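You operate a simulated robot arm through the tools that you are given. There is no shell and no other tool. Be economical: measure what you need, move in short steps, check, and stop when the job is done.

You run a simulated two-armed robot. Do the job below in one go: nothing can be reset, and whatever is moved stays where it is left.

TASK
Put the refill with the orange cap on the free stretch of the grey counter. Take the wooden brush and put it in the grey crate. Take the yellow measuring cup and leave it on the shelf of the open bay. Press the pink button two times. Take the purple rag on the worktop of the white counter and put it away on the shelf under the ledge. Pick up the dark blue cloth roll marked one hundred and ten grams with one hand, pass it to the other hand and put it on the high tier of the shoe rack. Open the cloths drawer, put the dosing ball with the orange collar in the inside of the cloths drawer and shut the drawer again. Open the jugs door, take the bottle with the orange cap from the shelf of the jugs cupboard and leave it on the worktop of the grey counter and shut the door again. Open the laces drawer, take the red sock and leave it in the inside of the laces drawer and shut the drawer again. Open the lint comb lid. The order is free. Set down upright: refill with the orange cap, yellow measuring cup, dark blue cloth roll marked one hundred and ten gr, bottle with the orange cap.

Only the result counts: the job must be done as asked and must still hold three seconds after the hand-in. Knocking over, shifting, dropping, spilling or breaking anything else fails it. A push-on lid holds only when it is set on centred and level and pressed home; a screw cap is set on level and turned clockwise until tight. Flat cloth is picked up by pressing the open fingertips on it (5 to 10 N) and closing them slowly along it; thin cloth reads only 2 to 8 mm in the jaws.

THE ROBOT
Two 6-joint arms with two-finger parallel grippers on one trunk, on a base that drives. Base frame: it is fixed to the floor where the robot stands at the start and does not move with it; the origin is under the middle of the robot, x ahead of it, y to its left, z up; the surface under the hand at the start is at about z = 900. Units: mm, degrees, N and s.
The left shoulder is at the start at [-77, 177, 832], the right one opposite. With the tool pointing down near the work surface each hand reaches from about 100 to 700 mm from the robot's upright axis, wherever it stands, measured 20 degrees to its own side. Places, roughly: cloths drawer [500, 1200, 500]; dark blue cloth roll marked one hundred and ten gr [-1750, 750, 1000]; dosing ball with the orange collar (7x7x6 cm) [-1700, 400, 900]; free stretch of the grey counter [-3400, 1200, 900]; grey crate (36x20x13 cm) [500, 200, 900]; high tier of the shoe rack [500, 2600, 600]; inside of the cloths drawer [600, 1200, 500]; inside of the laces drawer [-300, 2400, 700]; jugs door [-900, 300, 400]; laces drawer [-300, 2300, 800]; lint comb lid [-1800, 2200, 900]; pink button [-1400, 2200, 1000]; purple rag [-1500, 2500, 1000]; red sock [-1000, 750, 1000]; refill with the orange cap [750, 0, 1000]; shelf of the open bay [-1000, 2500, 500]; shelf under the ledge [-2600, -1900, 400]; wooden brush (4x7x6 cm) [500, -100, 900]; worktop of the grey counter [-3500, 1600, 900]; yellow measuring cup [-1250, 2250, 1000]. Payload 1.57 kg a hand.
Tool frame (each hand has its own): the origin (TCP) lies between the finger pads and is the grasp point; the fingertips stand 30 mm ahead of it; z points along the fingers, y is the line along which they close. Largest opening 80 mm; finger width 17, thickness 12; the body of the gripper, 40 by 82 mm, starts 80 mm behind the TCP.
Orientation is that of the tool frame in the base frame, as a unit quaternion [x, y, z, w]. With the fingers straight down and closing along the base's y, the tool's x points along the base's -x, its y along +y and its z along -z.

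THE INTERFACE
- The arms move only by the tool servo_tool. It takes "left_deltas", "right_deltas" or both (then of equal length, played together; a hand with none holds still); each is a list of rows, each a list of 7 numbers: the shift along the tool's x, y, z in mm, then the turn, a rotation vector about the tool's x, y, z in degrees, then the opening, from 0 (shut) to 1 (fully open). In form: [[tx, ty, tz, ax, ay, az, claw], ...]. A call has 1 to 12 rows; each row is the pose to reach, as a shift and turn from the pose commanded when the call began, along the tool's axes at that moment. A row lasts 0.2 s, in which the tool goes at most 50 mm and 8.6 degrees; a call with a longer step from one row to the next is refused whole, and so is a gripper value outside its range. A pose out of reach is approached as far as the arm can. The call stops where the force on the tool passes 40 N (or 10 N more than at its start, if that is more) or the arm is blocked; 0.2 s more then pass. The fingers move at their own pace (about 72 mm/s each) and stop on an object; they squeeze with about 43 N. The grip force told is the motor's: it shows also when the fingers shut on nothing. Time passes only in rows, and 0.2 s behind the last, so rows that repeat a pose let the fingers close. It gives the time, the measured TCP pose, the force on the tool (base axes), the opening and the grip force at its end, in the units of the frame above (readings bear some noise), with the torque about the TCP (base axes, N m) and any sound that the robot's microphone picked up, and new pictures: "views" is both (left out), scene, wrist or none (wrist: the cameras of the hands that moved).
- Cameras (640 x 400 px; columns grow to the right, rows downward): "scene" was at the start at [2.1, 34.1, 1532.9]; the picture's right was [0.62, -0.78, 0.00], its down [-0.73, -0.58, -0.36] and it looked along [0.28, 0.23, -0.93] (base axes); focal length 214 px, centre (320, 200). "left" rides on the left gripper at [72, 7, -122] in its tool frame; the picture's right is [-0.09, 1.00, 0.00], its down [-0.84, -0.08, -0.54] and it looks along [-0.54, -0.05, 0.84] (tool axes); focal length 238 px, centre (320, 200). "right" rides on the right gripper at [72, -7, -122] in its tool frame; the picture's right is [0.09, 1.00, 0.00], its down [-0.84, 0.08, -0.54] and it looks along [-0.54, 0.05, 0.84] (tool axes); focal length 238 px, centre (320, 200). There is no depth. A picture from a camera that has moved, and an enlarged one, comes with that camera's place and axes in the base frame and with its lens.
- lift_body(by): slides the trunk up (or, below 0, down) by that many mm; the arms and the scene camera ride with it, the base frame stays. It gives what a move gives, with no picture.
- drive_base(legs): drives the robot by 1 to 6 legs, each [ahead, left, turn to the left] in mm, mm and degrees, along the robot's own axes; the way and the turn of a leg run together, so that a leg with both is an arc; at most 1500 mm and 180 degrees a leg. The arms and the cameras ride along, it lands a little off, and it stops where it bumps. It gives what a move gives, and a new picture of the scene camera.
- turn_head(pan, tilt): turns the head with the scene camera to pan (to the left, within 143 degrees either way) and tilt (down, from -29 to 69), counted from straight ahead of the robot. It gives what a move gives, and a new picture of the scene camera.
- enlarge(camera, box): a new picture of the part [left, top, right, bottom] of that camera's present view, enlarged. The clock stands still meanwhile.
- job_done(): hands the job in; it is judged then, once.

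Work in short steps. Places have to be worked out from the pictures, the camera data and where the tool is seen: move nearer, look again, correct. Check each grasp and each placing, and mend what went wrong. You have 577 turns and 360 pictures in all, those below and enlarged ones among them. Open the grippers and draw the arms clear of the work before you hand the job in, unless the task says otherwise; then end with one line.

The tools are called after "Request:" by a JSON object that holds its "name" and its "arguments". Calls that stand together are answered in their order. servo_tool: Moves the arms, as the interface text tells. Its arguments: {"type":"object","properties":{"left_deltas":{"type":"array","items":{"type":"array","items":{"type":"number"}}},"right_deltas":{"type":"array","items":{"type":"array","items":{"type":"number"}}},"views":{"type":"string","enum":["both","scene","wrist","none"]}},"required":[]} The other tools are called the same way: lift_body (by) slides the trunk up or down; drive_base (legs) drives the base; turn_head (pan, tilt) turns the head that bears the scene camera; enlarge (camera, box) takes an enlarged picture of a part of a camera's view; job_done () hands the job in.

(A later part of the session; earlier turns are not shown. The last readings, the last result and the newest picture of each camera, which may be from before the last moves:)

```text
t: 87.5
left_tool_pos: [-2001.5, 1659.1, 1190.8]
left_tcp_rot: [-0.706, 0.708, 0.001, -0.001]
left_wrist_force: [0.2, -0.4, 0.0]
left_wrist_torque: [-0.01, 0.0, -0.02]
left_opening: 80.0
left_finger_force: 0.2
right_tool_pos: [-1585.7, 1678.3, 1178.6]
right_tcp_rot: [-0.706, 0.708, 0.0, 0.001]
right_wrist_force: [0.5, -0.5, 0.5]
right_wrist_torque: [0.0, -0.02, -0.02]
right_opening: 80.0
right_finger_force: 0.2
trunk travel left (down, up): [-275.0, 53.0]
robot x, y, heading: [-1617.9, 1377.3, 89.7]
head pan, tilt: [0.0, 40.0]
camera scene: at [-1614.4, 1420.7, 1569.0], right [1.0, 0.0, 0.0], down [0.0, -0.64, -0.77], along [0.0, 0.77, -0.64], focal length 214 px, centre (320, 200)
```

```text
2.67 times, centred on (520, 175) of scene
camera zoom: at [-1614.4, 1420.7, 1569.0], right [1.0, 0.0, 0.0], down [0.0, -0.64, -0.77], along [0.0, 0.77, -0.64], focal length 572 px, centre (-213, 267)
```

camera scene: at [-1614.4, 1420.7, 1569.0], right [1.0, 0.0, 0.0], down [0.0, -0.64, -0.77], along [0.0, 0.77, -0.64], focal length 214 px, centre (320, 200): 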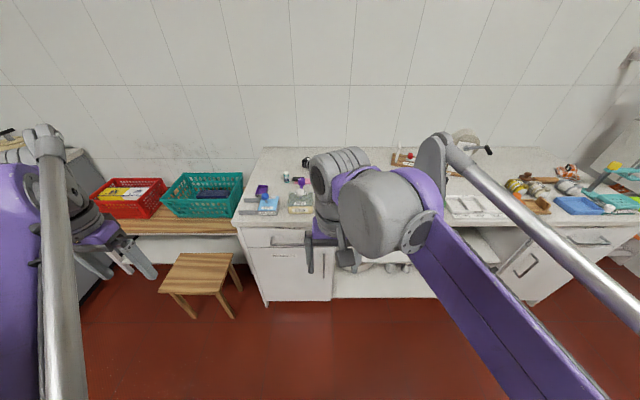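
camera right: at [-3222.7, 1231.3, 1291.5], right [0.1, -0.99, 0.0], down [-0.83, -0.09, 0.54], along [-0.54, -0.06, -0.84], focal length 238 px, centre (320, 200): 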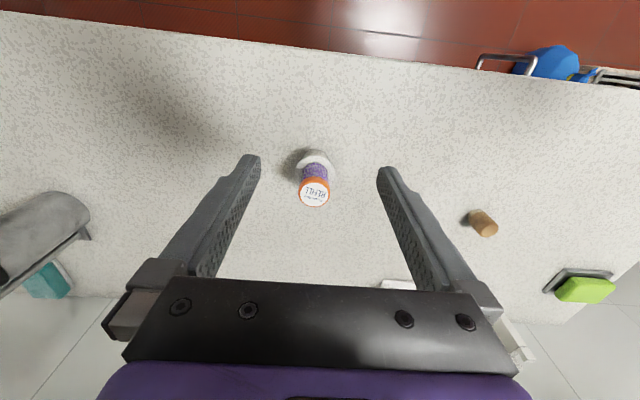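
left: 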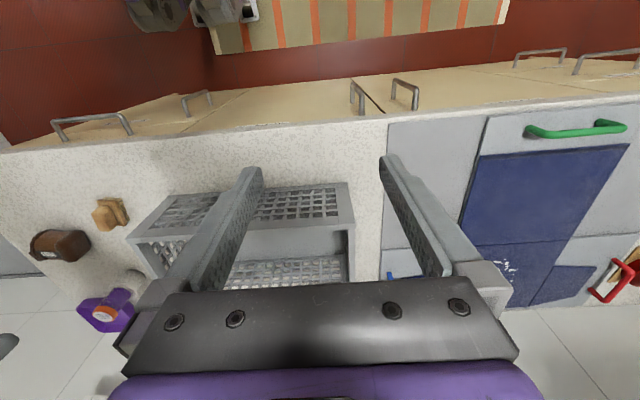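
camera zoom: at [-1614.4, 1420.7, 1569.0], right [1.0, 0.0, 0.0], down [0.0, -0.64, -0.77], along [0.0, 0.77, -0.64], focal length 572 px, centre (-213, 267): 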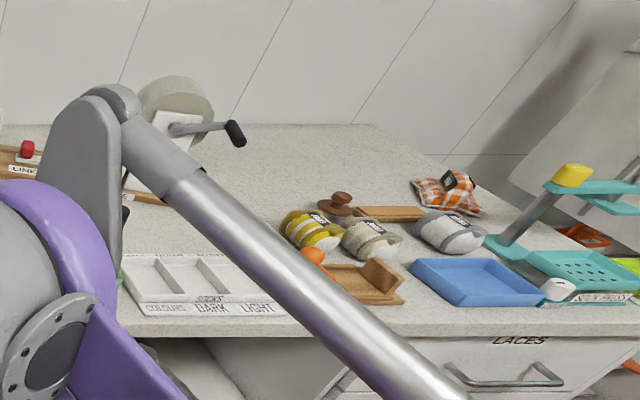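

The LINT COMB box is at about (-1843,2146) at the counter's left end. I move the right arm out of the way in legal steps, then drive nearer.

Request:
{"name": "servo_tool", "arguments": {"right_deltas": [[0, -45, 0, 0, 0, 0, 1], [0, -90, 0, 0, 0, 0, 1], [10, -135, 0, 0, 0, 0, 1], [20, -180, 0, 0, 0, 0, 1], [30, -225, 0, 0, 0, 0, 1], [40, -270, 0, 0, 0, 0, 1], [40, -310, 0, 0, 0, 0, 1]], "views": "none"}}

Request:
{"name": "drive_base", "arguments": {"legs": [[340, 90, 0]]}}

```text
t: 89.1
left_tool_pos: [-2000.3, 1659.9, 1189.6]
left_tcp_rot: [-0.707, 0.708, 0.0, 0.0]
left_wrist_force: [0.1, -0.5, -0.7]
left_wrist_torque: [-0.01, -0.02, 0.0]
left_opening: 80.0
left_finger_force: 0.0
right_tool_pos: [-1274.2, 1639.1, 1178.6]
right_tcp_rot: [-0.706, 0.708, 0.001, 0.0]
right_wrist_force: [0.3, 0.6, -0.4]
right_wrist_torque: [-0.01, 0.03, -0.03]
right_opening: 79.9
right_finger_force: 0.1
trunk travel left (down, up): [-275.0, 53.0]
robot x, y, heading: [-1615.1, 1378.3, 89.8]
head pan, tilt: [0.0, 40.0]
```

```text
t: 91.4
left_tool_pos: [-2088.9, 2001.7, 1190.6]
left_tcp_rot: [-0.707, 0.708, 0.0, -0.001]
left_wrist_force: [-0.4, 0.3, -0.4]
left_wrist_torque: [-0.01, -0.03, 0.02]
left_opening: 79.9
left_finger_force: 0.0
right_tool_pos: [-1366.2, 1980.2, 1177.4]
right_tcp_rot: [-0.706, 0.708, 0.0, 0.001]
right_wrist_force: [0.1, 0.1, -0.2]
right_wrist_torque: [0.01, 0.02, 0.0]
right_opening: 80.0
right_finger_force: 0.1
trunk travel left (down, up): [-275.0, 53.0]
robot x, y, heading: [-1704.2, 1722.9, 90.1]
head pan, tilt: [0.0, 40.0]
camera scene: at [-1703.1, 1763.3, 1569.0], right [1.0, 0.0, 0.0], down [0.0, -0.64, -0.77], along [0.0, 0.77, -0.64], focal length 214 px, centre (320, 200)
```

scene: 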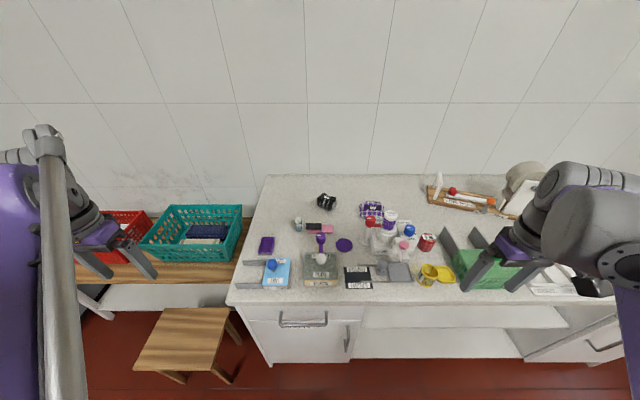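

Request:
{"name": "enlarge", "arguments": {"camera": "scene", "box": [230, 190, 390, 300]}}

Request:
{"name": "enlarge", "arguments": {"camera": "scene", "box": [350, 160, 540, 300]}}

```text
3.64 times, centred on (310, 245) of scene
camera zoom: at [-1703.1, 1763.3, 1569.0], right [1.0, 0.0, 0.0], down [0.0, -0.64, -0.77], along [0.0, 0.77, -0.64], focal length 780 px, centre (356, 36)
```

zoom: 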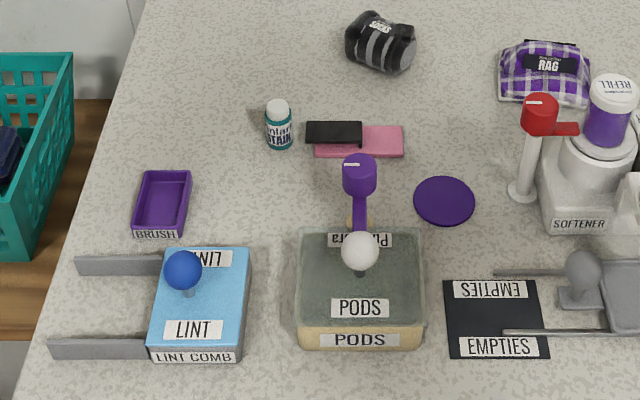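

```text
2.86 times, centred on (445, 230) of scene
camera zoom: at [-1703.1, 1763.3, 1569.0], right [1.0, 0.0, 0.0], down [0.0, -0.64, -0.77], along [0.0, 0.77, -0.64], focal length 613 px, centre (-37, 114)
```

zoom: 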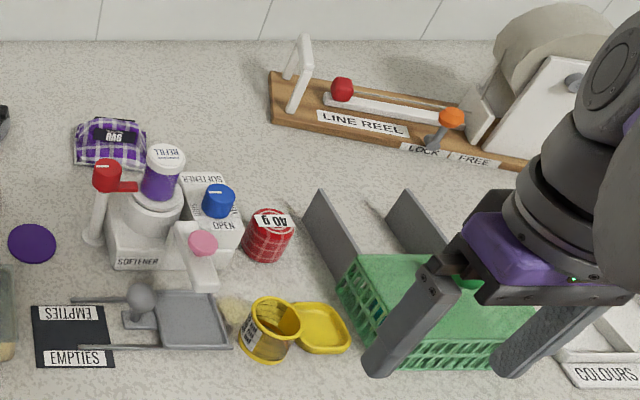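

The LINT lid slides left (-x) along its rails, knob about (-1855,2163). I bring the left hand over it.

Request:
{"name": "servo_tool", "arguments": {"left_deltas": [[-22, -33, 17, 0, 0, 0, 1], [-44, -66, 34, 0, 0, 0, 1], [-66, -99, 51, 0, 0, 0, 1], [-88, -132, 68, 0, 0, 0, 1], [-110, -165, 85, 0, 0, 0, 1], [-132, -198, 102, 0, 0, 0, 1], [-150, -228, 119, 0, 0, 0, 1], [-158, -232, 119, 0, 0, 0, 1]], "views": "wrist"}}

```text
t: 93.2
left_tool_pos: [-1857.1, 2158.7, 1072.6]
left_tcp_rot: [-0.707, 0.707, 0.0, 0.0]
left_wrist_force: [0.9, 0.6, 0.4]
left_wrist_torque: [0.01, 0.04, 0.02]
left_opening: 80.1
left_finger_force: 0.1
right_tool_pos: [-1366.8, 1980.6, 1176.1]
right_tcp_rot: [-0.707, 0.708, 0.0, 0.0]
right_wrist_force: [0.3, 0.3, -0.2]
right_wrist_torque: [0.01, 0.04, -0.01]
right_opening: 80.1
right_finger_force: 0.0
trunk travel left (down, up): [-275.0, 53.0]
robot x, y, heading: [-1704.4, 1718.2, 89.9]
head pan, tilt: [0.0, 40.0]
camera left: at [-1864.3, 2086.3, 1193.7], right [-1.0, 0.09, 0.0], down [0.08, 0.84, 0.54], along [0.05, 0.54, -0.84], focal length 238 px, centre (320, 200)
```

left: 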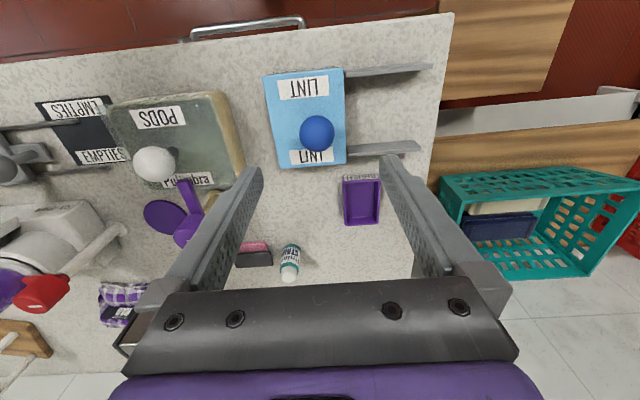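

Knob at (-1855,2157). I lower to grip it with narrower fingers.

Request:
{"name": "servo_tool", "arguments": {"left_deltas": [[1, -2, 30, 0, 0, 0, 0.75], [1, -2, 60, 0, 0, 0, 0.75], [1, -2, 85, 0, 0, 0, 0.75], [1, -2, 96, 0, 0, 0, 0.75], [1, -2, 96, 0, 0, 0, 0.75]], "views": "wrist"}}

```text
t: 94.4
left_tool_pos: [-1857.7, 2157.0, 975.7]
left_tcp_rot: [-0.706, 0.708, 0.001, 0.0]
left_wrist_force: [-0.1, -0.5, 0.1]
left_wrist_torque: [-0.01, 0.01, 0.0]
left_opening: 60.0
left_finger_force: 0.0
right_tool_pos: [-1366.2, 1980.6, 1177.6]
right_tcp_rot: [-0.707, 0.707, 0.001, 0.0]
right_wrist_force: [0.0, -0.3, -0.1]
right_wrist_torque: [-0.01, 0.0, 0.01]
right_opening: 80.3
right_finger_force: 0.1
trunk travel left (down, up): [-275.0, 53.0]
robot x, y, heading: [-1702.1, 1720.3, 89.9]
head pan, tilt: [0.0, 40.0]
camera left: at [-1864.7, 2084.4, 1098.0], right [-1.0, 0.09, 0.0], down [0.08, 0.84, 0.54], along [0.05, 0.54, -0.84], focal length 238 px, centre (320, 200)
```

left: 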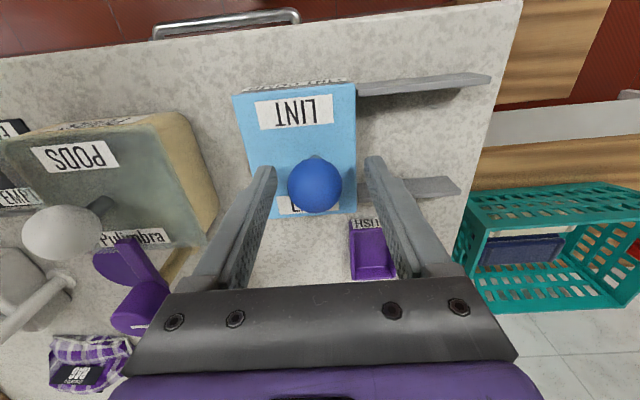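

Knob centre is at about (-1855,2155,971), right between the pads. Closing.

Request:
{"name": "servo_tool", "arguments": {"left_deltas": [[1, -2, 4, 0, 0, 0, 0.3], [1, -2, 4, 0, 0, 0, 0], [1, -2, 4, 0, 0, 0, 0], [1, -2, 4, 0, 0, 0, 0]], "views": "none"}}

Request:
{"name": "servo_tool", "arguments": {"left_deltas": [[0, 12, 0, 0, 0, 0, 0], [0, 24, 0, 0, 0, 0, 0], [0, 36, 0, 0, 0, 0, 0], [0, 48, 0, 0, 0, 0, 0], [0, 60, 0, 0, 0, 0, 0], [0, 70, 0, 0, 0, 0, 0]], "views": "wrist"}}

```text
t: 95.4
left_tool_pos: [-1853.3, 2157.1, 973.6]
left_tcp_rot: [-0.707, 0.707, 0.001, 0.001]
left_wrist_force: [-0.4, 4.9, 15.0]
left_wrist_torque: [-0.17, 0.02, -0.01]
left_opening: 33.1
left_finger_force: 41.7
right_tool_pos: [-1365.6, 1979.7, 1177.5]
right_tcp_rot: [-0.706, 0.708, 0.001, 0.001]
right_wrist_force: [-0.2, -0.1, -0.3]
right_wrist_torque: [-0.03, 0.01, -0.04]
right_opening: 80.0
right_finger_force: 0.1
trunk travel left (down, up): [-275.0, 53.0]
robot x, y, heading: [-1699.0, 1722.5, 90.2]
head pan, tilt: [0.0, 40.0]
```

```text
t: 96.8
left_tool_pos: [-1924.2, 2156.8, 971.2]
left_tcp_rot: [-0.706, 0.708, 0.001, -0.001]
left_wrist_force: [-0.3, 0.6, 19.2]
left_wrist_torque: [-0.11, -0.09, -0.04]
left_opening: 33.2
left_finger_force: 41.3
right_tool_pos: [-1365.4, 1979.9, 1177.9]
right_tcp_rot: [-0.707, 0.707, 0.001, 0.001]
right_wrist_force: [-1.0, 0.6, -0.2]
right_wrist_torque: [-0.01, 0.03, -0.01]
right_opening: 80.2
right_finger_force: 0.1
trunk travel left (down, up): [-275.0, 53.0]
robot x, y, heading: [-1699.3, 1720.3, 89.8]
head pan, tilt: [0.0, 40.0]
camera left: at [-1932.3, 2084.0, 1094.3], right [-1.0, 0.09, 0.0], down [0.08, 0.84, 0.54], along [0.05, 0.54, -0.84], focal length 238 px, centre (320, 200)
```

left: 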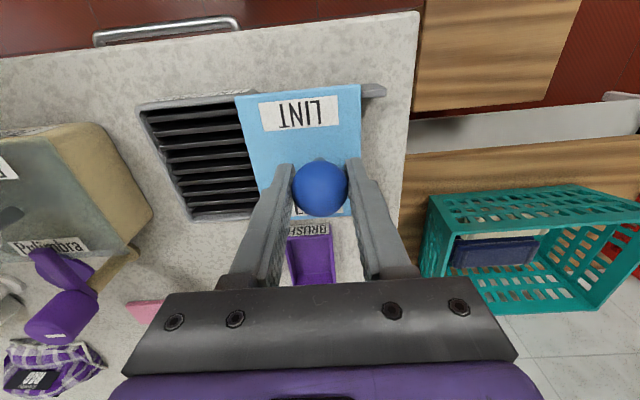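

The lid slides. I continue to its end stop.

Request:
{"name": "servo_tool", "arguments": {"left_deltas": [[0, 6, -1, 0, 0, 0, 0], [0, 12, -1, 0, 0, 0, 0], [0, 18, -1, 0, 0, 0, 0], [0, 24, -1, 0, 0, 0, 0]], "views": "wrist"}}

```text
t: 97.8
left_tool_pos: [-1940.9, 2157.0, 972.0]
left_tcp_rot: [-0.705, 0.709, -0.001, 0.001]
left_wrist_force: [34.5, -7.6, -10.5]
left_wrist_torque: [0.86, 0.16, 0.12]
left_opening: 33.4
left_finger_force: 41.7
right_tool_pos: [-1362.0, 1979.6, 1175.8]
right_tcp_rot: [-0.706, 0.708, 0.002, -0.001]
right_wrist_force: [0.0, -0.7, -0.1]
right_wrist_torque: [0.01, -0.02, 0.0]
right_opening: 80.2
right_finger_force: 0.0
trunk travel left (down, up): [-275.0, 53.0]
robot x, y, heading: [-1703.9, 1718.6, 89.7]
head pan, tilt: [0.0, 40.0]
camera left: at [-1948.5, 2084.2, 1094.3], right [-1.0, 0.1, 0.0], down [0.08, 0.84, 0.54], along [0.05, 0.54, -0.84], focal length 238 px, centre (320, 200)
```

left: 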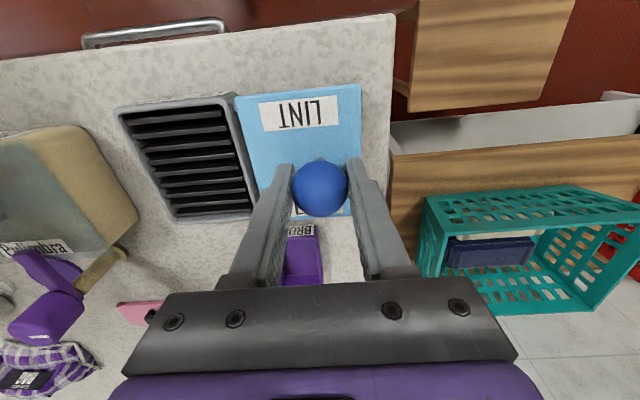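

End stop reached; the lid is fully open. I relax, release and rise.

Request:
{"name": "servo_tool", "arguments": {"left_deltas": [[0, -6, 0, 0, 0, 0, 0], [0, -6, 0, 0, 0, 0, 0.5], [0, -6, 0, 0, 0, 0, 0.8], [0, -6, -35, 0, 0, 0, 1], [0, -6, -80, 0, 0, 0, 1], [0, -6, -125, 0, 0, 0, 1], [0, -6, -170, 0, 0, 0, 1], [40, 0, -190, 0, 0, 0, 1], [80, 10, -190, 0, 0, 0, 1]], "views": "wrist"}}

```text
t: 99.8
left_tool_pos: [-1958.5, 2075.3, 1165.6]
left_tcp_rot: [-0.706, 0.708, 0.002, 0.0]
left_wrist_force: [0.3, -1.1, -0.4]
left_wrist_torque: [0.04, 0.04, 0.0]
left_opening: 79.9
left_finger_force: 0.1
right_tool_pos: [-1365.5, 1979.7, 1178.4]
right_tcp_rot: [-0.706, 0.708, 0.001, 0.0]
right_wrist_force: [0.4, -0.5, -0.3]
right_wrist_torque: [0.06, 0.04, 0.01]
right_opening: 80.0
right_finger_force: 0.0
trunk travel left (down, up): [-275.0, 53.0]
robot x, y, heading: [-1703.3, 1718.8, 89.7]
head pan, tilt: [0.0, 40.0]
camera left: at [-1966.2, 2002.6, 1286.8], right [-1.0, 0.09, 0.0], down [0.08, 0.84, 0.54], along [0.05, 0.54, -0.84], focal length 238 px, centre (320, 200)
```

left: 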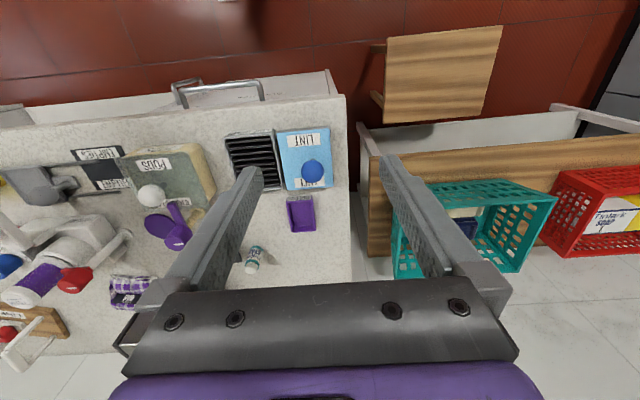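

Lint comb lid is open. Next the pink button near (-1425,2214,1000): I shift the robot 150 mm right to work with the right hand.

Request:
{"name": "drive_base", "arguments": {"legs": [[0, -150, 0]]}}

Request:
{"name": "servo_tool", "arguments": {"right_deltas": [[-40, 30, 0, 0, 0, 0, 0.3], [-80, 60, 0, 0, 0, 0, 0], [-120, 90, 0, 0, 0, 0, 0], [-150, 120, 0, 0, 0, 0, 0], [-150, 160, 0, 0, 0, 0, 0], [-150, 190, 0, 0, 0, 0, 0], [-150, 190, 0, 0, 0, 0, 0]], "views": "wrist"}}

```text
t: 101.7
left_tool_pos: [-1810.7, 2078.9, 1163.3]
left_tcp_rot: [-0.706, 0.708, 0.001, 0.0]
left_wrist_force: [0.7, 0.2, 0.0]
left_wrist_torque: [0.0, 0.02, -0.02]
left_opening: 79.9
left_finger_force: 0.1
right_tool_pos: [-1216.7, 1979.9, 1178.2]
right_tcp_rot: [-0.706, 0.708, 0.001, 0.0]
right_wrist_force: [0.3, 0.4, -0.4]
right_wrist_torque: [-0.02, -0.01, -0.01]
right_opening: 80.2
right_finger_force: 0.0
trunk travel left (down, up): [-275.0, 53.0]
robot x, y, heading: [-1556.0, 1721.0, 89.9]
head pan, tilt: [0.0, 40.0]
camera scene: at [-1555.2, 1763.0, 1569.1], right [1.0, 0.0, 0.0], down [0.0, -0.64, -0.77], along [0.0, 0.77, -0.64], focal length 214 px, centre (320, 200)
```

scene: 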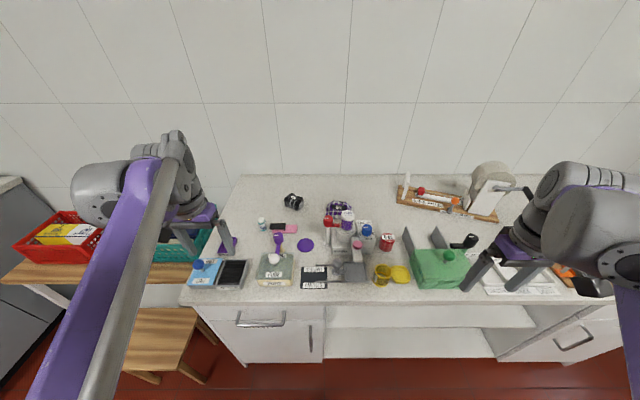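

```text
t: 103.3
left_tool_pos: [-1809.8, 2076.4, 1163.9]
left_tcp_rot: [-0.706, 0.708, 0.0, -0.001]
left_wrist_force: [-0.7, 0.4, 0.6]
left_wrist_torque: [0.04, -0.01, 0.02]
left_opening: 80.1
left_finger_force: 0.1
right_tool_pos: [-1406.6, 2128.8, 1178.8]
right_tcp_rot: [-0.706, 0.708, 0.001, 0.001]
right_wrist_force: [0.7, 0.9, -0.2]
right_wrist_torque: [0.0, -0.02, 0.02]
right_opening: 0.0
right_finger_force: 21.5
trunk travel left (down, up): [-275.0, 53.0]
robot x, y, heading: [-1557.0, 1720.6, 90.3]
head pan, tilt: [0.0, 40.0]
camera right: at [-1399.4, 2057.4, 1300.5], right [-1.0, -0.09, 0.0], down [-0.07, 0.84, 0.54], along [-0.05, 0.54, -0.84], focal length 238 px, centre (320, 200)
```

right: 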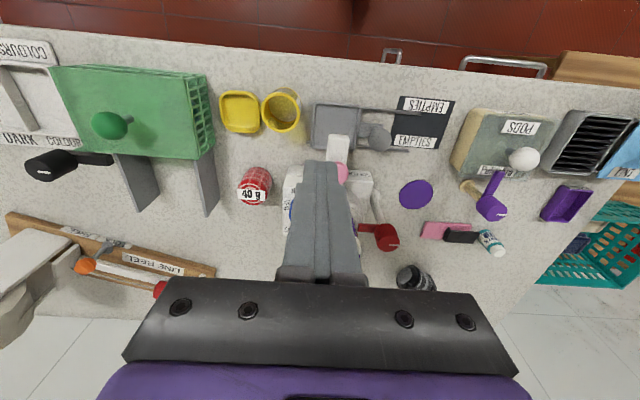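

Triangulating, the pink button is at about (-1442,2188,1034). I move the closed fingertips over it, 25 mm above.

Request:
{"name": "servo_tool", "arguments": {"right_deltas": [[-20, 12, 0, 0, 0, 0, 0], [-40, 24, 20, 0, 0, 0, 0], [-59, 36, 50, 0, 0, 0, 0], [-59, 36, 80, 0, 0, 0, 0], [-59, 36, 80, 0, 0, 0, 0]], "views": "both"}}

Request:
{"name": "enlarge", "arguments": {"camera": "scene", "box": [300, 180, 420, 290]}}

```text
t: 104.5
left_tool_pos: [-1810.3, 2075.6, 1164.8]
left_tcp_rot: [-0.706, 0.708, 0.001, -0.002]
left_wrist_force: [0.0, 0.2, -0.7]
left_wrist_torque: [0.0, -0.02, 0.02]
left_opening: 80.0
left_finger_force: 0.0
right_tool_pos: [-1440.8, 2189.3, 1097.5]
right_tcp_rot: [-0.706, 0.708, 0.001, 0.0]
right_wrist_force: [0.3, 0.2, 0.3]
right_wrist_torque: [-0.01, 0.03, 0.02]
right_opening: 0.2
right_finger_force: 21.1
trunk travel left (down, up): [-275.0, 53.0]
robot x, y, heading: [-1551.6, 1721.0, 89.9]
head pan, tilt: [0.0, 40.0]
camera scene: at [-1555.3, 1763.1, 1569.1], right [1.0, 0.0, 0.0], down [0.0, -0.64, -0.77], along [0.0, 0.77, -0.64], focal length 214 px, centre (320, 200)
camera right: at [-1434.9, 2117.8, 1220.5], right [-1.0, -0.09, 0.0], down [-0.07, 0.84, 0.54], along [-0.05, 0.54, -0.84], focal length 238 px, centre (320, 200)
```

scene: 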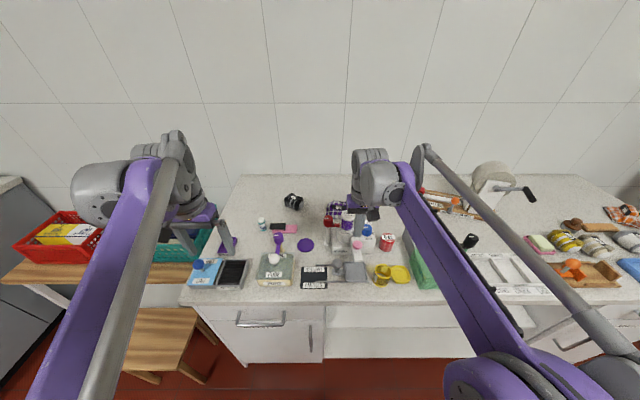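
right: 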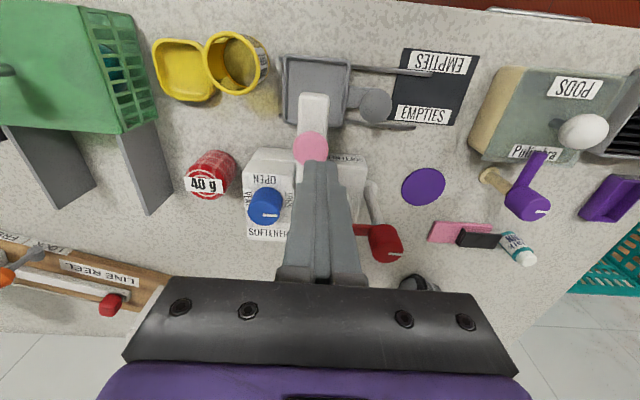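

```text
3.64 times, centred on (360, 235) of scene
camera zoom: at [-1555.3, 1763.1, 1569.1], right [1.0, 0.0, 0.0], down [0.0, -0.64, -0.77], along [0.0, 0.77, -0.64], focal length 780 px, centre (174, 73)
```

zoom: 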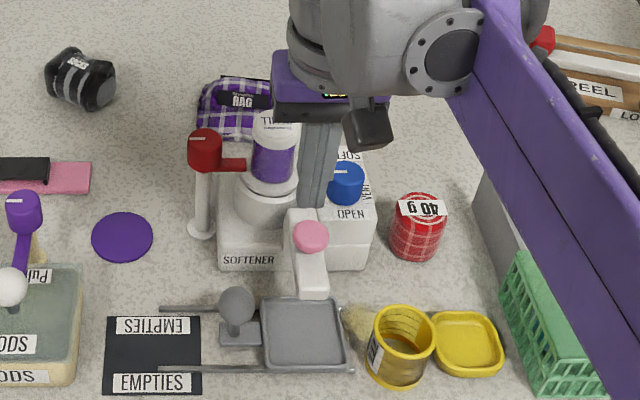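

Tip is aligned with the button (-1437,2187, top≈1036). I press down slowly and listen.

Request:
{"name": "servo_tool", "arguments": {"right_deltas": [[1, -4, 20, 0, 0, 0, 0], [1, -4, 27, 0, 0, 0, 0], [1, -4, 31, 0, 0, 0, 0], [1, -4, 34, 0, 0, 0, 0], [1, -4, 37, 0, 0, 0, 0]], "views": "wrist"}}

```text
t: 105.7
left_tool_pos: [-1810.8, 2076.5, 1164.9]
left_tcp_rot: [-0.707, 0.708, 0.001, 0.0]
left_wrist_force: [-0.4, 0.5, -0.2]
left_wrist_torque: [0.0, -0.03, -0.01]
left_opening: 80.1
left_finger_force: 0.1
right_tool_pos: [-1438.0, 2190.4, 1060.8]
right_tcp_rot: [-0.706, 0.708, 0.001, 0.002]
right_wrist_force: [-0.2, -0.4, 0.0]
right_wrist_torque: [-0.01, -0.01, 0.03]
right_opening: 0.1
right_finger_force: 21.6
trunk travel left (down, up): [-275.0, 53.0]
robot x, y, heading: [-1553.4, 1721.3, 89.9]
head pan, tilt: [0.0, 40.0]
camera right: at [-1431.8, 2117.2, 1183.7], right [-1.0, -0.09, 0.0], down [-0.07, 0.84, 0.54], along [-0.05, 0.54, -0.84], focal length 238 px, centre (320, 200)
```

right: 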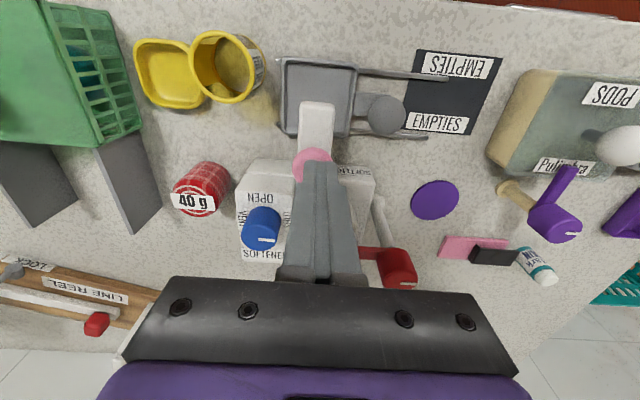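

No contact yet. I enlarge the wrist view to place the button precisely relative to the tip.

Request:
{"name": "enlarge", "arguments": {"camera": "right", "box": [260, 120, 380, 200]}}

Request:
{"name": "enlarge", "arguments": {"camera": "scene", "box": [320, 200, 400, 260]}}

```text
5.00 times, centred on (320, 160) of right
camera zoom: at [-1431.8, 2117.2, 1183.7], right [-1.0, -0.09, 0.0], down [-0.07, 0.84, 0.54], along [-0.05, 0.54, -0.84], focal length 1192 px, centre (320, 400)
```

zoom: 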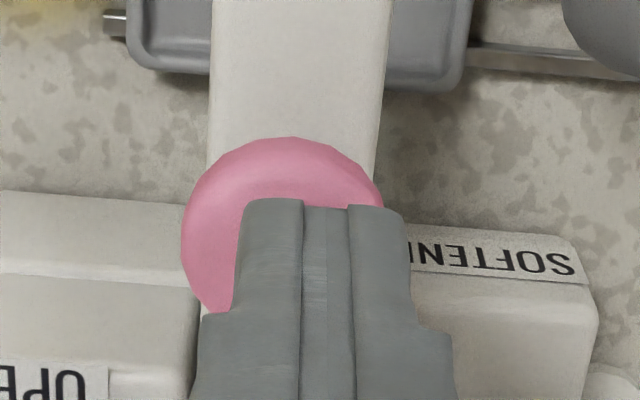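

```text
6.67 times, centred on (360, 230) of scene
camera zoom: at [-1555.2, 1763.1, 1569.1], right [1.0, 0.0, 0.0], down [0.0, -0.64, -0.77], along [0.0, 0.77, -0.64], focal length 1430 px, centre (53, 0)
```

zoom: 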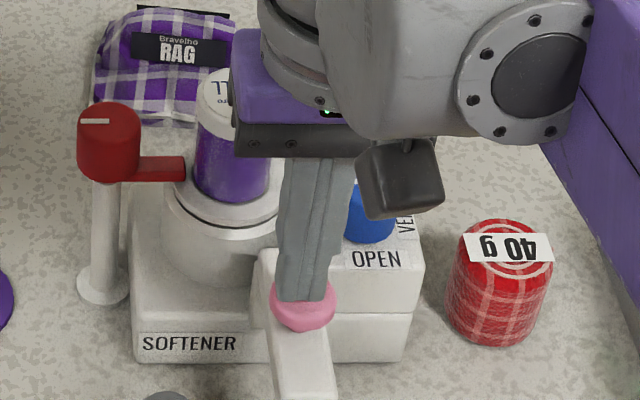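

The tip is just above the button (top ≈1028). Continuing the press.

Request:
{"name": "servo_tool", "arguments": {"right_deltas": [[0, -3, 2, 0, 0, 0, 0], [0, -3, 4, 0, 0, 0, 0], [0, -3, 6, 0, 0, 0, 0], [0, -3, 8, 0, 0, 0, 0], [0, -3, 10, 0, 0, 0, 0], [0, -3, 12, 0, 0, 0, 0]], "views": "none"}}

```text
t: 107.1
left_tool_pos: [-1809.9, 2076.4, 1166.0]
left_tcp_rot: [-0.706, 0.708, 0.0, 0.0]
left_wrist_force: [0.2, -0.1, 0.1]
left_wrist_torque: [0.0, 0.01, 0.01]
left_opening: 80.1
left_finger_force: 0.0
right_tool_pos: [-1437.3, 2189.7, 1049.4]
right_tcp_rot: [-0.706, 0.709, 0.001, 0.001]
right_wrist_force: [1.2, -0.4, 0.6]
right_wrist_torque: [-0.01, 0.0, 0.02]
right_opening: 0.3
right_finger_force: 21.3
trunk travel left (down, up): [-275.0, 53.0]
robot x, y, heading: [-1552.8, 1719.9, 89.6]
head pan, tilt: [0.0, 40.0]
```

Request:
{"name": "enlarge", "arguments": {"camera": "right", "box": [260, 120, 380, 200]}}

Request:
{"name": "enlarge", "arguments": {"camera": "scene", "box": [320, 200, 400, 260]}}

```text
5.00 times, centred on (320, 160) of right
camera zoom: at [-1429.4, 2117.1, 1172.2], right [-1.0, -0.09, 0.0], down [-0.07, 0.84, 0.54], along [-0.05, 0.54, -0.84], focal length 1192 px, centre (320, 400)
```

zoom: 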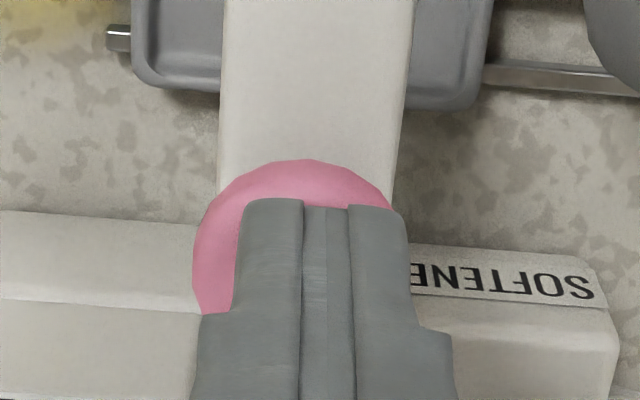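

```text
6.67 times, centred on (360, 230) of scene
camera zoom: at [-1555.0, 1762.9, 1569.1], right [1.0, 0.0, 0.0], down [0.0, -0.64, -0.77], along [0.0, 0.77, -0.64], focal length 1430 px, centre (53, 0)
```

zoom: 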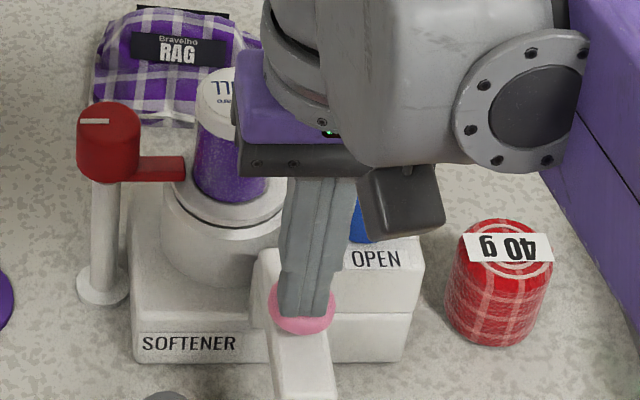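

Still no contact; I continue downward in small steps.

Request:
{"name": "servo_tool", "arguments": {"right_deltas": [[-4, -2, 2, 0, 0, 0, 0], [-4, -2, 4, 0, 0, 0, 0], [-4, -2, 6, 0, 0, 0, 0], [-4, -2, 8, 0, 0, 0, 0], [-4, -2, 10, 0, 0, 0, 0], [-4, -2, 12, 0, 0, 0, 0], [-4, -2, 14, 0, 0, 0, 0], [-4, -2, 16, 0, 0, 0, 0]], "views": "none"}}

```text
t: 108.9
left_tool_pos: [-1810.3, 2075.5, 1165.9]
left_tcp_rot: [-0.707, 0.707, 0.001, 0.0]
left_wrist_force: [0.0, -0.9, 0.2]
left_wrist_torque: [0.01, 0.02, 0.0]
left_opening: 80.1
left_finger_force: 0.2
right_tool_pos: [-1434.5, 2193.3, 1038.5]
right_tcp_rot: [-0.706, 0.708, 0.002, 0.004]
right_wrist_force: [-0.4, 9.1, 28.1]
right_wrist_torque: [0.26, 0.01, 0.02]
right_opening: 0.2
right_finger_force: 21.2
trunk travel left (down, up): [-275.0, 53.0]
robot x, y, heading: [-1552.8, 1720.9, 89.8]
head pan, tilt: [0.0, 40.0]
heard: click
stopped in row 8 (right hand): the force on the tool passed its limit at 42 N (the readings are from after the stop); the commanded pose is now the measured one
```

A click: first press done. I lift 15 mm, pause, and press again.

Request:
{"name": "servo_tool", "arguments": {"right_deltas": [[0, 0, -8, 0, 0, 0, 0], [0, 0, -16, 0, 0, 0, 0], [0, 0, -16, 0, 0, 0, 0], [0, 0, -16, 0, 0, 0, 0]], "views": "none"}}

Request:
{"name": "servo_tool", "arguments": {"right_deltas": [[0, 0, 4, 0, 0, 0, 0], [0, 0, 8, 0, 0, 0, 0], [0, 0, 11, 0, 0, 0, 0], [0, 0, 13, 0, 0, 0, 0], [0, 0, 15, 0, 0, 0, 0], [0, 0, 17, 0, 0, 0, 0], [0, 0, 19, 0, 0, 0, 0], [0, 0, 21, 0, 0, 0, 0]], "views": "none"}}

```text
t: 109.9
left_tool_pos: [-1809.9, 2076.1, 1164.9]
left_tcp_rot: [-0.707, 0.707, 0.0, -0.001]
left_wrist_force: [0.7, -0.2, -0.7]
left_wrist_torque: [0.01, -0.02, -0.01]
left_opening: 80.0
left_finger_force: 0.0
right_tool_pos: [-1435.1, 2193.6, 1050.9]
right_tcp_rot: [-0.705, 0.709, 0.001, 0.002]
right_wrist_force: [-0.1, 0.0, 1.0]
right_wrist_torque: [0.01, 0.02, 0.01]
right_opening: 0.0
right_finger_force: 21.6
trunk travel left (down, up): [-275.0, 53.0]
robot x, y, heading: [-1554.4, 1719.7, 89.8]
head pan, tilt: [0.0, 40.0]
```

```text
t: 111.4
left_tool_pos: [-1810.5, 2074.6, 1164.5]
left_tcp_rot: [-0.706, 0.708, 0.0, 0.001]
left_wrist_force: [-0.4, -0.1, -0.2]
left_wrist_torque: [0.03, -0.03, 0.03]
left_opening: 80.2
left_finger_force: 0.0
right_tool_pos: [-1434.1, 2192.1, 1038.1]
right_tcp_rot: [-0.705, 0.709, 0.004, 0.004]
right_wrist_force: [1.8, 10.6, 30.5]
right_wrist_torque: [0.18, -0.05, 0.0]
right_opening: 0.0
right_finger_force: 21.3
trunk travel left (down, up): [-275.0, 53.0]
robot x, y, heading: [-1555.9, 1720.4, 89.7]
head pan, tilt: [0.0, 40.0]
heard: click
stopped in row 7 (right hand): the force on the tool passed its limit at 43 N (the readings are from after the stop); the commanded pose is now the measured one
```

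Second click: button pressed twice. I rise and look at the yellow cup.

Request:
{"name": "servo_tool", "arguments": {"right_deltas": [[0, 0, -40, 0, 0, 0, 0], [0, 0, -80, 0, 0, 0, 0.5], [20, -20, -110, 0, 0, 0, 1], [50, -55, -110, 0, 0, 0, 1], [75, -95, -110, 0, 0, 0, 1], [75, -95, -110, 0, 0, 0, 1]], "views": "wrist"}}

Request:
{"name": "enlarge", "arguments": {"camera": "scene", "box": [340, 220, 440, 300]}}

```text
t: 112.8
left_tool_pos: [-1810.9, 2077.1, 1164.9]
left_tcp_rot: [-0.706, 0.708, 0.0, 0.0]
left_wrist_force: [-0.6, -0.5, 0.0]
left_wrist_torque: [-0.02, 0.0, 0.02]
left_opening: 79.8
left_finger_force: 0.1
right_tool_pos: [-1341.0, 2120.2, 1143.6]
right_tcp_rot: [-0.706, 0.708, 0.002, 0.001]
right_wrist_force: [-0.2, 1.0, 0.1]
right_wrist_torque: [0.02, -0.02, 0.01]
right_opening: 80.0
right_finger_force: 0.0
trunk travel left (down, up): [-275.0, 53.0]
robot x, y, heading: [-1553.2, 1718.0, 90.0]
head pan, tilt: [0.0, 40.0]
camera right: at [-1334.7, 2046.6, 1265.7], right [-1.0, -0.09, 0.0], down [-0.07, 0.83, 0.55], along [-0.05, 0.54, -0.84], focal length 238 px, centre (320, 200)
```

right: 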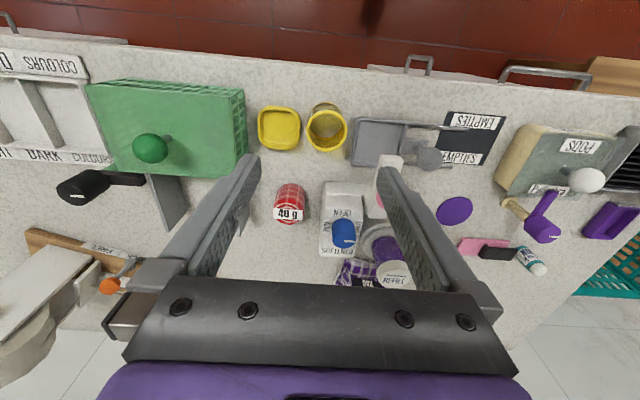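

```text
5.00 times, centred on (390, 260) of scene
camera zoom: at [-1555.7, 1763.8, 1569.0], right [1.0, 0.0, 0.0], down [0.0, -0.64, -0.77], along [0.0, 0.77, -0.64], focal length 1072 px, centre (-30, -100)
```

zoom: 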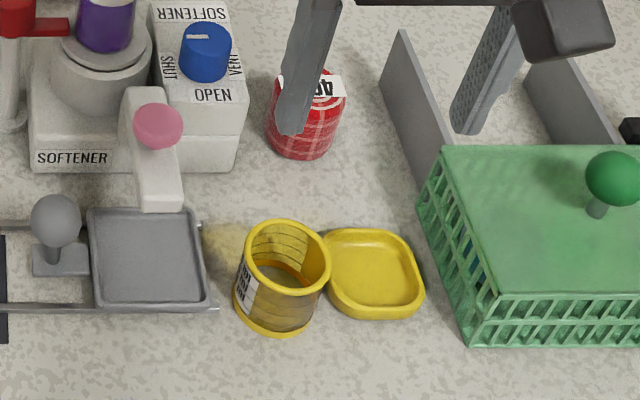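

The cup stands at about (-1354,2137), rim ≈975, a yellow dish touching its right side. For the shelf I need a horizontal, forward-pointing grip with the camera on top; I back the hand up and try the roll of 180° about the tool axis.

Request:
{"name": "servo_tool", "arguments": {"right_deltas": [[40, 0, -10, 0, 0, 0, 1], [80, 0, -20, 0, 0, 0, 1], [120, 0, -20, 0, 0, 0, 1], [150, 0, -20, 0, 0, 8, 1], [150, 0, -20, 0, 0, 16, 1], [150, 0, -20, 0, 0, 24, 1], [150, 0, -20, 0, 0, 32, 1], [150, 0, -20, 0, 0, 40, 1], [150, 0, -20, 0, 0, 48, 1], [150, 0, -20, 0, 0, 56, 1], [150, 0, -20, 0, 0, 64, 1]], "views": "none"}}

Request:
{"name": "servo_tool", "arguments": {"right_deltas": [[0, 0, 0, 0, 0, 8, 1], [0, 0, 0, 0, 0, 16, 1], [0, 0, 0, 0, 0, 24, 1], [0, 0, 0, 0, 0, 32, 1], [0, 0, 0, 0, 0, 40, 1], [0, 0, 0, 0, 0, 48, 1], [0, 0, 0, 0, 0, 56, 1], [0, 0, 0, 0, 0, 64, 1], [0, 0, 0, 0, 0, 72, 1], [0, 0, 0, 0, 0, 80, 1], [0, 0, 0, 0, 0, 88, 1], [0, 0, 0, 0, 0, 96, 1]], "views": "scene"}}

```text
t: 115.2
left_tool_pos: [-1808.3, 2077.2, 1163.4]
left_tcp_rot: [-0.707, 0.708, 0.0, -0.001]
left_wrist_force: [1.2, 0.6, -0.9]
left_wrist_torque: [-0.02, -0.01, 0.01]
left_opening: 79.9
left_finger_force: 0.0
right_tool_pos: [-1339.2, 1967.7, 1162.4]
right_tcp_rot: [-0.222, 0.975, 0.003, 0.001]
right_wrist_force: [0.9, -0.6, -0.7]
right_wrist_torque: [0.01, -0.03, -0.01]
right_opening: 79.9
right_finger_force: 0.0
trunk travel left (down, up): [-275.0, 53.0]
robot x, y, heading: [-1553.0, 1721.5, 89.6]
head pan, tilt: [0.0, 40.0]
```

```text
t: 117.8
left_tool_pos: [-1809.3, 2076.4, 1163.6]
left_tcp_rot: [-0.706, 0.708, 0.0, -0.001]
left_wrist_force: [0.2, 1.0, -0.4]
left_wrist_torque: [0.02, 0.05, 0.03]
left_opening: 80.1
left_finger_force: 0.0
right_tool_pos: [-1339.3, 1967.4, 1163.5]
right_tcp_rot: [0.577, 0.817, 0.002, -0.002]
right_wrist_force: [-0.5, -0.9, 0.2]
right_wrist_torque: [0.02, 0.01, -0.03]
right_opening: 80.2
right_finger_force: 0.1
trunk travel left (down, up): [-275.0, 53.0]
robot x, y, heading: [-1557.8, 1715.2, 89.7]
head pan, tilt: [0.0, 40.0]
camera scene: at [-1555.2, 1763.3, 1569.1], right [1.0, 0.0, 0.0], down [0.0, -0.64, -0.77], along [0.0, 0.77, -0.64], focal length 214 px, centre (320, 200)
```

scene: 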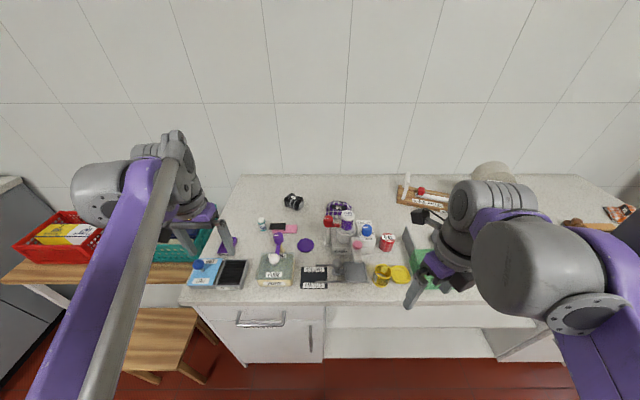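

Roll works. Now finishing the roll and pitching the tool forward.

Request:
{"name": "servo_tool", "arguments": {"right_deltas": [[0, 0, 0, 0, 0, 8, 1], [0, 0, 0, 0, 0, 16, 1], [0, 0, 0, 0, 0, 20, 1], [0, 0, 0, 0, 0, 20, 1]], "views": "none"}}

Request:
{"name": "servo_tool", "arguments": {"right_deltas": [[5, 0, 0, 0, 8, 0, 1], [10, 0, 0, 0, 16, 0, 1], [15, 0, 0, 0, 24, 0, 1], [20, 0, 0, 0, 32, 0, 1], [25, 0, 0, 0, 40, 0, 1], [30, 0, 0, 0, 48, 0, 1], [35, 0, 0, 0, 56, 0, 1], [40, 0, 0, 0, 64, 0, 1], [45, 0, 0, 0, 72, 0, 1], [50, 0, 0, 0, 80, 0, 1], [50, 0, 0, 0, 88, 0, 1], [50, 0, 0, 0, 90, 0, 1]], "views": "both"}}

```text
t: 118.8
left_tool_pos: [-1810.0, 2076.8, 1164.6]
left_tcp_rot: [-0.707, 0.708, 0.001, 0.0]
left_wrist_force: [0.4, -0.1, 0.8]
left_wrist_torque: [-0.02, -0.01, 0.01]
left_opening: 79.8
left_finger_force: 0.0
right_tool_pos: [-1339.7, 1968.5, 1164.1]
right_tcp_rot: [0.709, 0.705, 0.001, -0.002]
right_wrist_force: [-0.4, 0.1, 0.8]
right_wrist_torque: [0.03, 0.02, -0.02]
right_opening: 79.9
right_finger_force: 0.1
trunk travel left (down, up): [-275.0, 53.0]
robot x, y, heading: [-1556.8, 1719.0, 89.8]
head pan, tilt: [0.0, 40.0]
```

```text
t: 121.4
left_tool_pos: [-1809.7, 2077.2, 1164.7]
left_tcp_rot: [-0.706, 0.708, 0.001, -0.001]
left_wrist_force: [-0.5, -0.2, -0.2]
left_wrist_torque: [-0.02, -0.02, -0.03]
left_opening: 79.7
left_finger_force: 0.1
right_tool_pos: [-1327.8, 2045.2, 1157.0]
right_tcp_rot: [0.498, 0.498, 0.503, -0.501]
right_wrist_force: [-0.9, -0.6, 0.2]
right_wrist_torque: [0.01, 0.0, -0.01]
right_opening: 80.2
right_finger_force: 0.0
right hand out of reach, approached as far as the arm can: row 7, 8, 9, 10, 11, 12
trunk travel left (down, up): [-275.0, 53.0]
robot x, y, heading: [-1553.5, 1718.9, 89.9]
head pan, tilt: [0.0, 40.0]
camera scene: at [-1555.2, 1763.3, 1569.1], right [1.0, 0.0, 0.0], down [0.0, -0.64, -0.77], along [0.0, 0.77, -0.64], focal length 214 px, centre (320, 200)
camera right: at [-1334.5, 1924.3, 1229.8], right [1.0, -0.01, 0.09], down [0.08, -0.54, -0.84], along [0.05, 0.84, -0.53], focal length 238 px, centre (320, 200)
```

scene: 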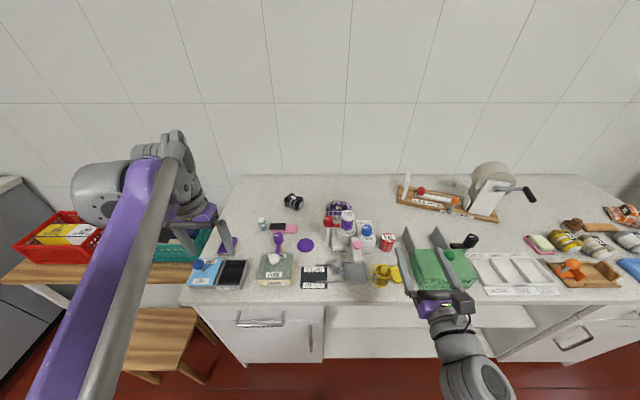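
right: 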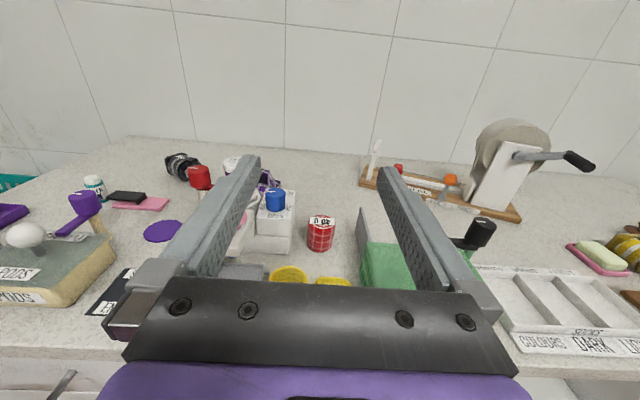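

Horizontal pose works. I back the robot up 60 mm for room, then lower the hand in front of the cup at z≈952.

Request:
{"name": "drive_base", "arguments": {"legs": [[-60, 0, 0]]}}

Request:
{"name": "servo_tool", "arguments": {"right_deltas": [[-40, -8, 15, 0, 0, 0, 1], [-80, -16, 30, 0, 0, 0, 1], [-120, -26, 40, 0, 0, 0, 0.9], [-160, -26, 45, 0, 0, 0, 0.9], [-190, -26, 45, 0, 0, 0, 0.9], [-203, -26, 45, 0, 0, 0, 0.9], [-203, -26, 45, 0, 0, 0, 0.9]], "views": "both"}}

```text
t: 122.3
left_tool_pos: [-1809.9, 2018.6, 1164.7]
left_tcp_rot: [-0.706, 0.709, 0.0, -0.001]
left_wrist_force: [-0.4, -0.8, -0.5]
left_wrist_torque: [0.02, -0.01, -0.03]
left_opening: 80.1
left_finger_force: 0.0
right_tool_pos: [-1328.8, 1987.5, 1159.0]
right_tcp_rot: [0.5, 0.497, 0.503, -0.5]
right_wrist_force: [0.5, 0.5, -0.3]
right_wrist_torque: [0.02, 0.03, 0.0]
right_opening: 80.1
right_finger_force: 0.1
trunk travel left (down, up): [-275.0, 53.0]
robot x, y, heading: [-1553.8, 1660.2, 89.8]
head pan, tilt: [0.0, 40.0]
camera scene: at [-1555.4, 1704.3, 1569.1], right [1.0, 0.0, 0.0], down [0.0, -0.64, -0.77], along [0.0, 0.77, -0.64], focal length 214 px, centre (320, 200)
```

scene: 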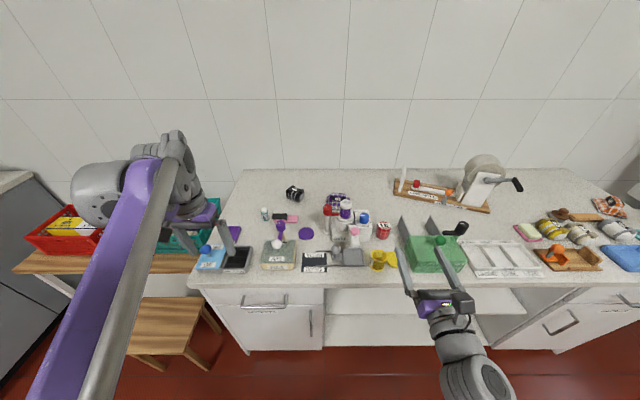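

```text
t: 123.9
left_tool_pos: [-1810.2, 2018.9, 1164.4]
left_tcp_rot: [-0.706, 0.708, 0.001, -0.001]
left_wrist_force: [0.6, 0.0, 0.8]
left_wrist_torque: [-0.01, 0.0, 0.0]
left_opening: 80.0
left_finger_force: 0.1
right_tool_pos: [-1353.8, 2038.9, 996.5]
right_tcp_rot: [0.5, 0.498, 0.502, -0.5]
right_wrist_force: [0.1, -0.4, 1.5]
right_wrist_torque: [-0.01, 0.01, 0.02]
right_opening: 72.1
right_finger_force: 0.1
right hand out of reach, approached as far as the arm can: row 5, 6, 7
trunk travel left (down, up): [-275.0, 53.0]
robot x, y, heading: [-1553.5, 1662.1, 90.1]
head pan, tilt: [0.0, 40.0]
camera scene: at [-1555.3, 1705.0, 1569.1], right [1.0, 0.0, 0.0], down [0.0, -0.64, -0.77], along [0.0, 0.77, -0.64], focal length 214 px, centre (320, 200)
camera right: at [-1361.0, 1916.2, 1068.9], right [1.0, -0.01, 0.09], down [0.08, -0.54, -0.84], along [0.05, 0.84, -0.54], focal length 238 px, centre (320, 200)
```

scene: 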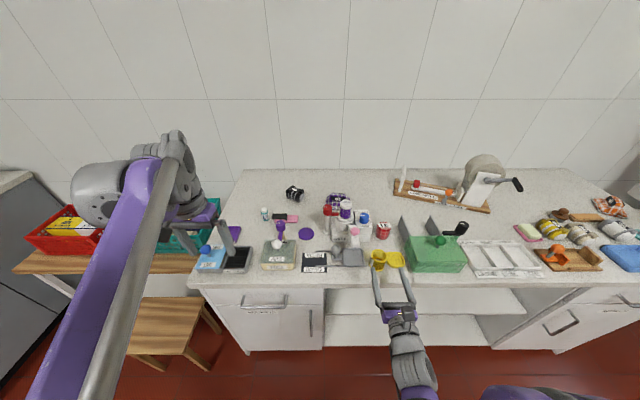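
right: 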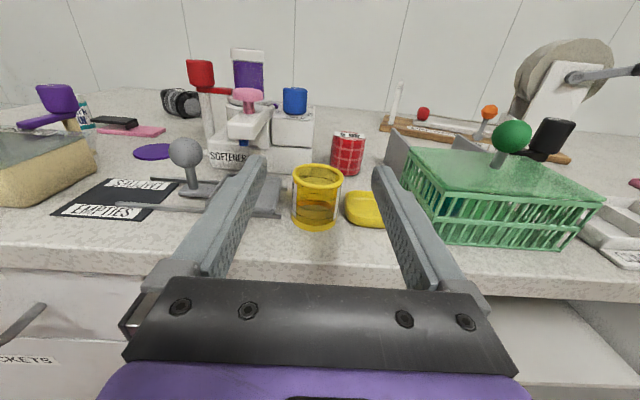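

Arm is too folded to go lower here; I lower the trunk by 50 mm instead, which brings the TCP to about z 946.

Request:
{"name": "lift_body", "arguments": {"by": -50}}

Request:
{"name": "enlarge", "arguments": {"camera": "right", "box": [220, 120, 420, 260]}}

```text
t: 124.9
left_tool_pos: [-1810.2, 2019.3, 1115.7]
left_tcp_rot: [-0.706, 0.708, 0.001, -0.002]
left_wrist_force: [0.5, 0.4, 0.3]
left_wrist_torque: [0.01, 0.01, 0.01]
left_opening: 80.2
left_finger_force: 0.1
right_tool_pos: [-1353.4, 2039.6, 948.3]
right_tcp_rot: [0.5, 0.497, 0.503, -0.5]
right_wrist_force: [-0.3, -0.4, 0.5]
right_wrist_torque: [0.01, 0.0, 0.02]
right_opening: 72.3
right_finger_force: 0.0
trunk travel left (down, up): [-225.0, 103.0]
robot x, y, heading: [-1556.9, 1661.1, 89.6]
head pan, tilt: [0.0, 40.0]
```

```text
2.86 times, centred on (320, 190) of right
camera zoom: at [-1360.3, 1917.9, 1020.3], right [1.0, -0.01, 0.09], down [0.08, -0.54, -0.84], along [0.05, 0.84, -0.53], focal length 681 px, centre (320, 229)
```

zoom: 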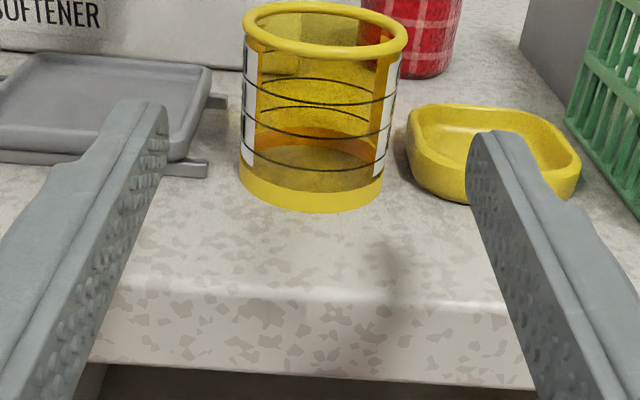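

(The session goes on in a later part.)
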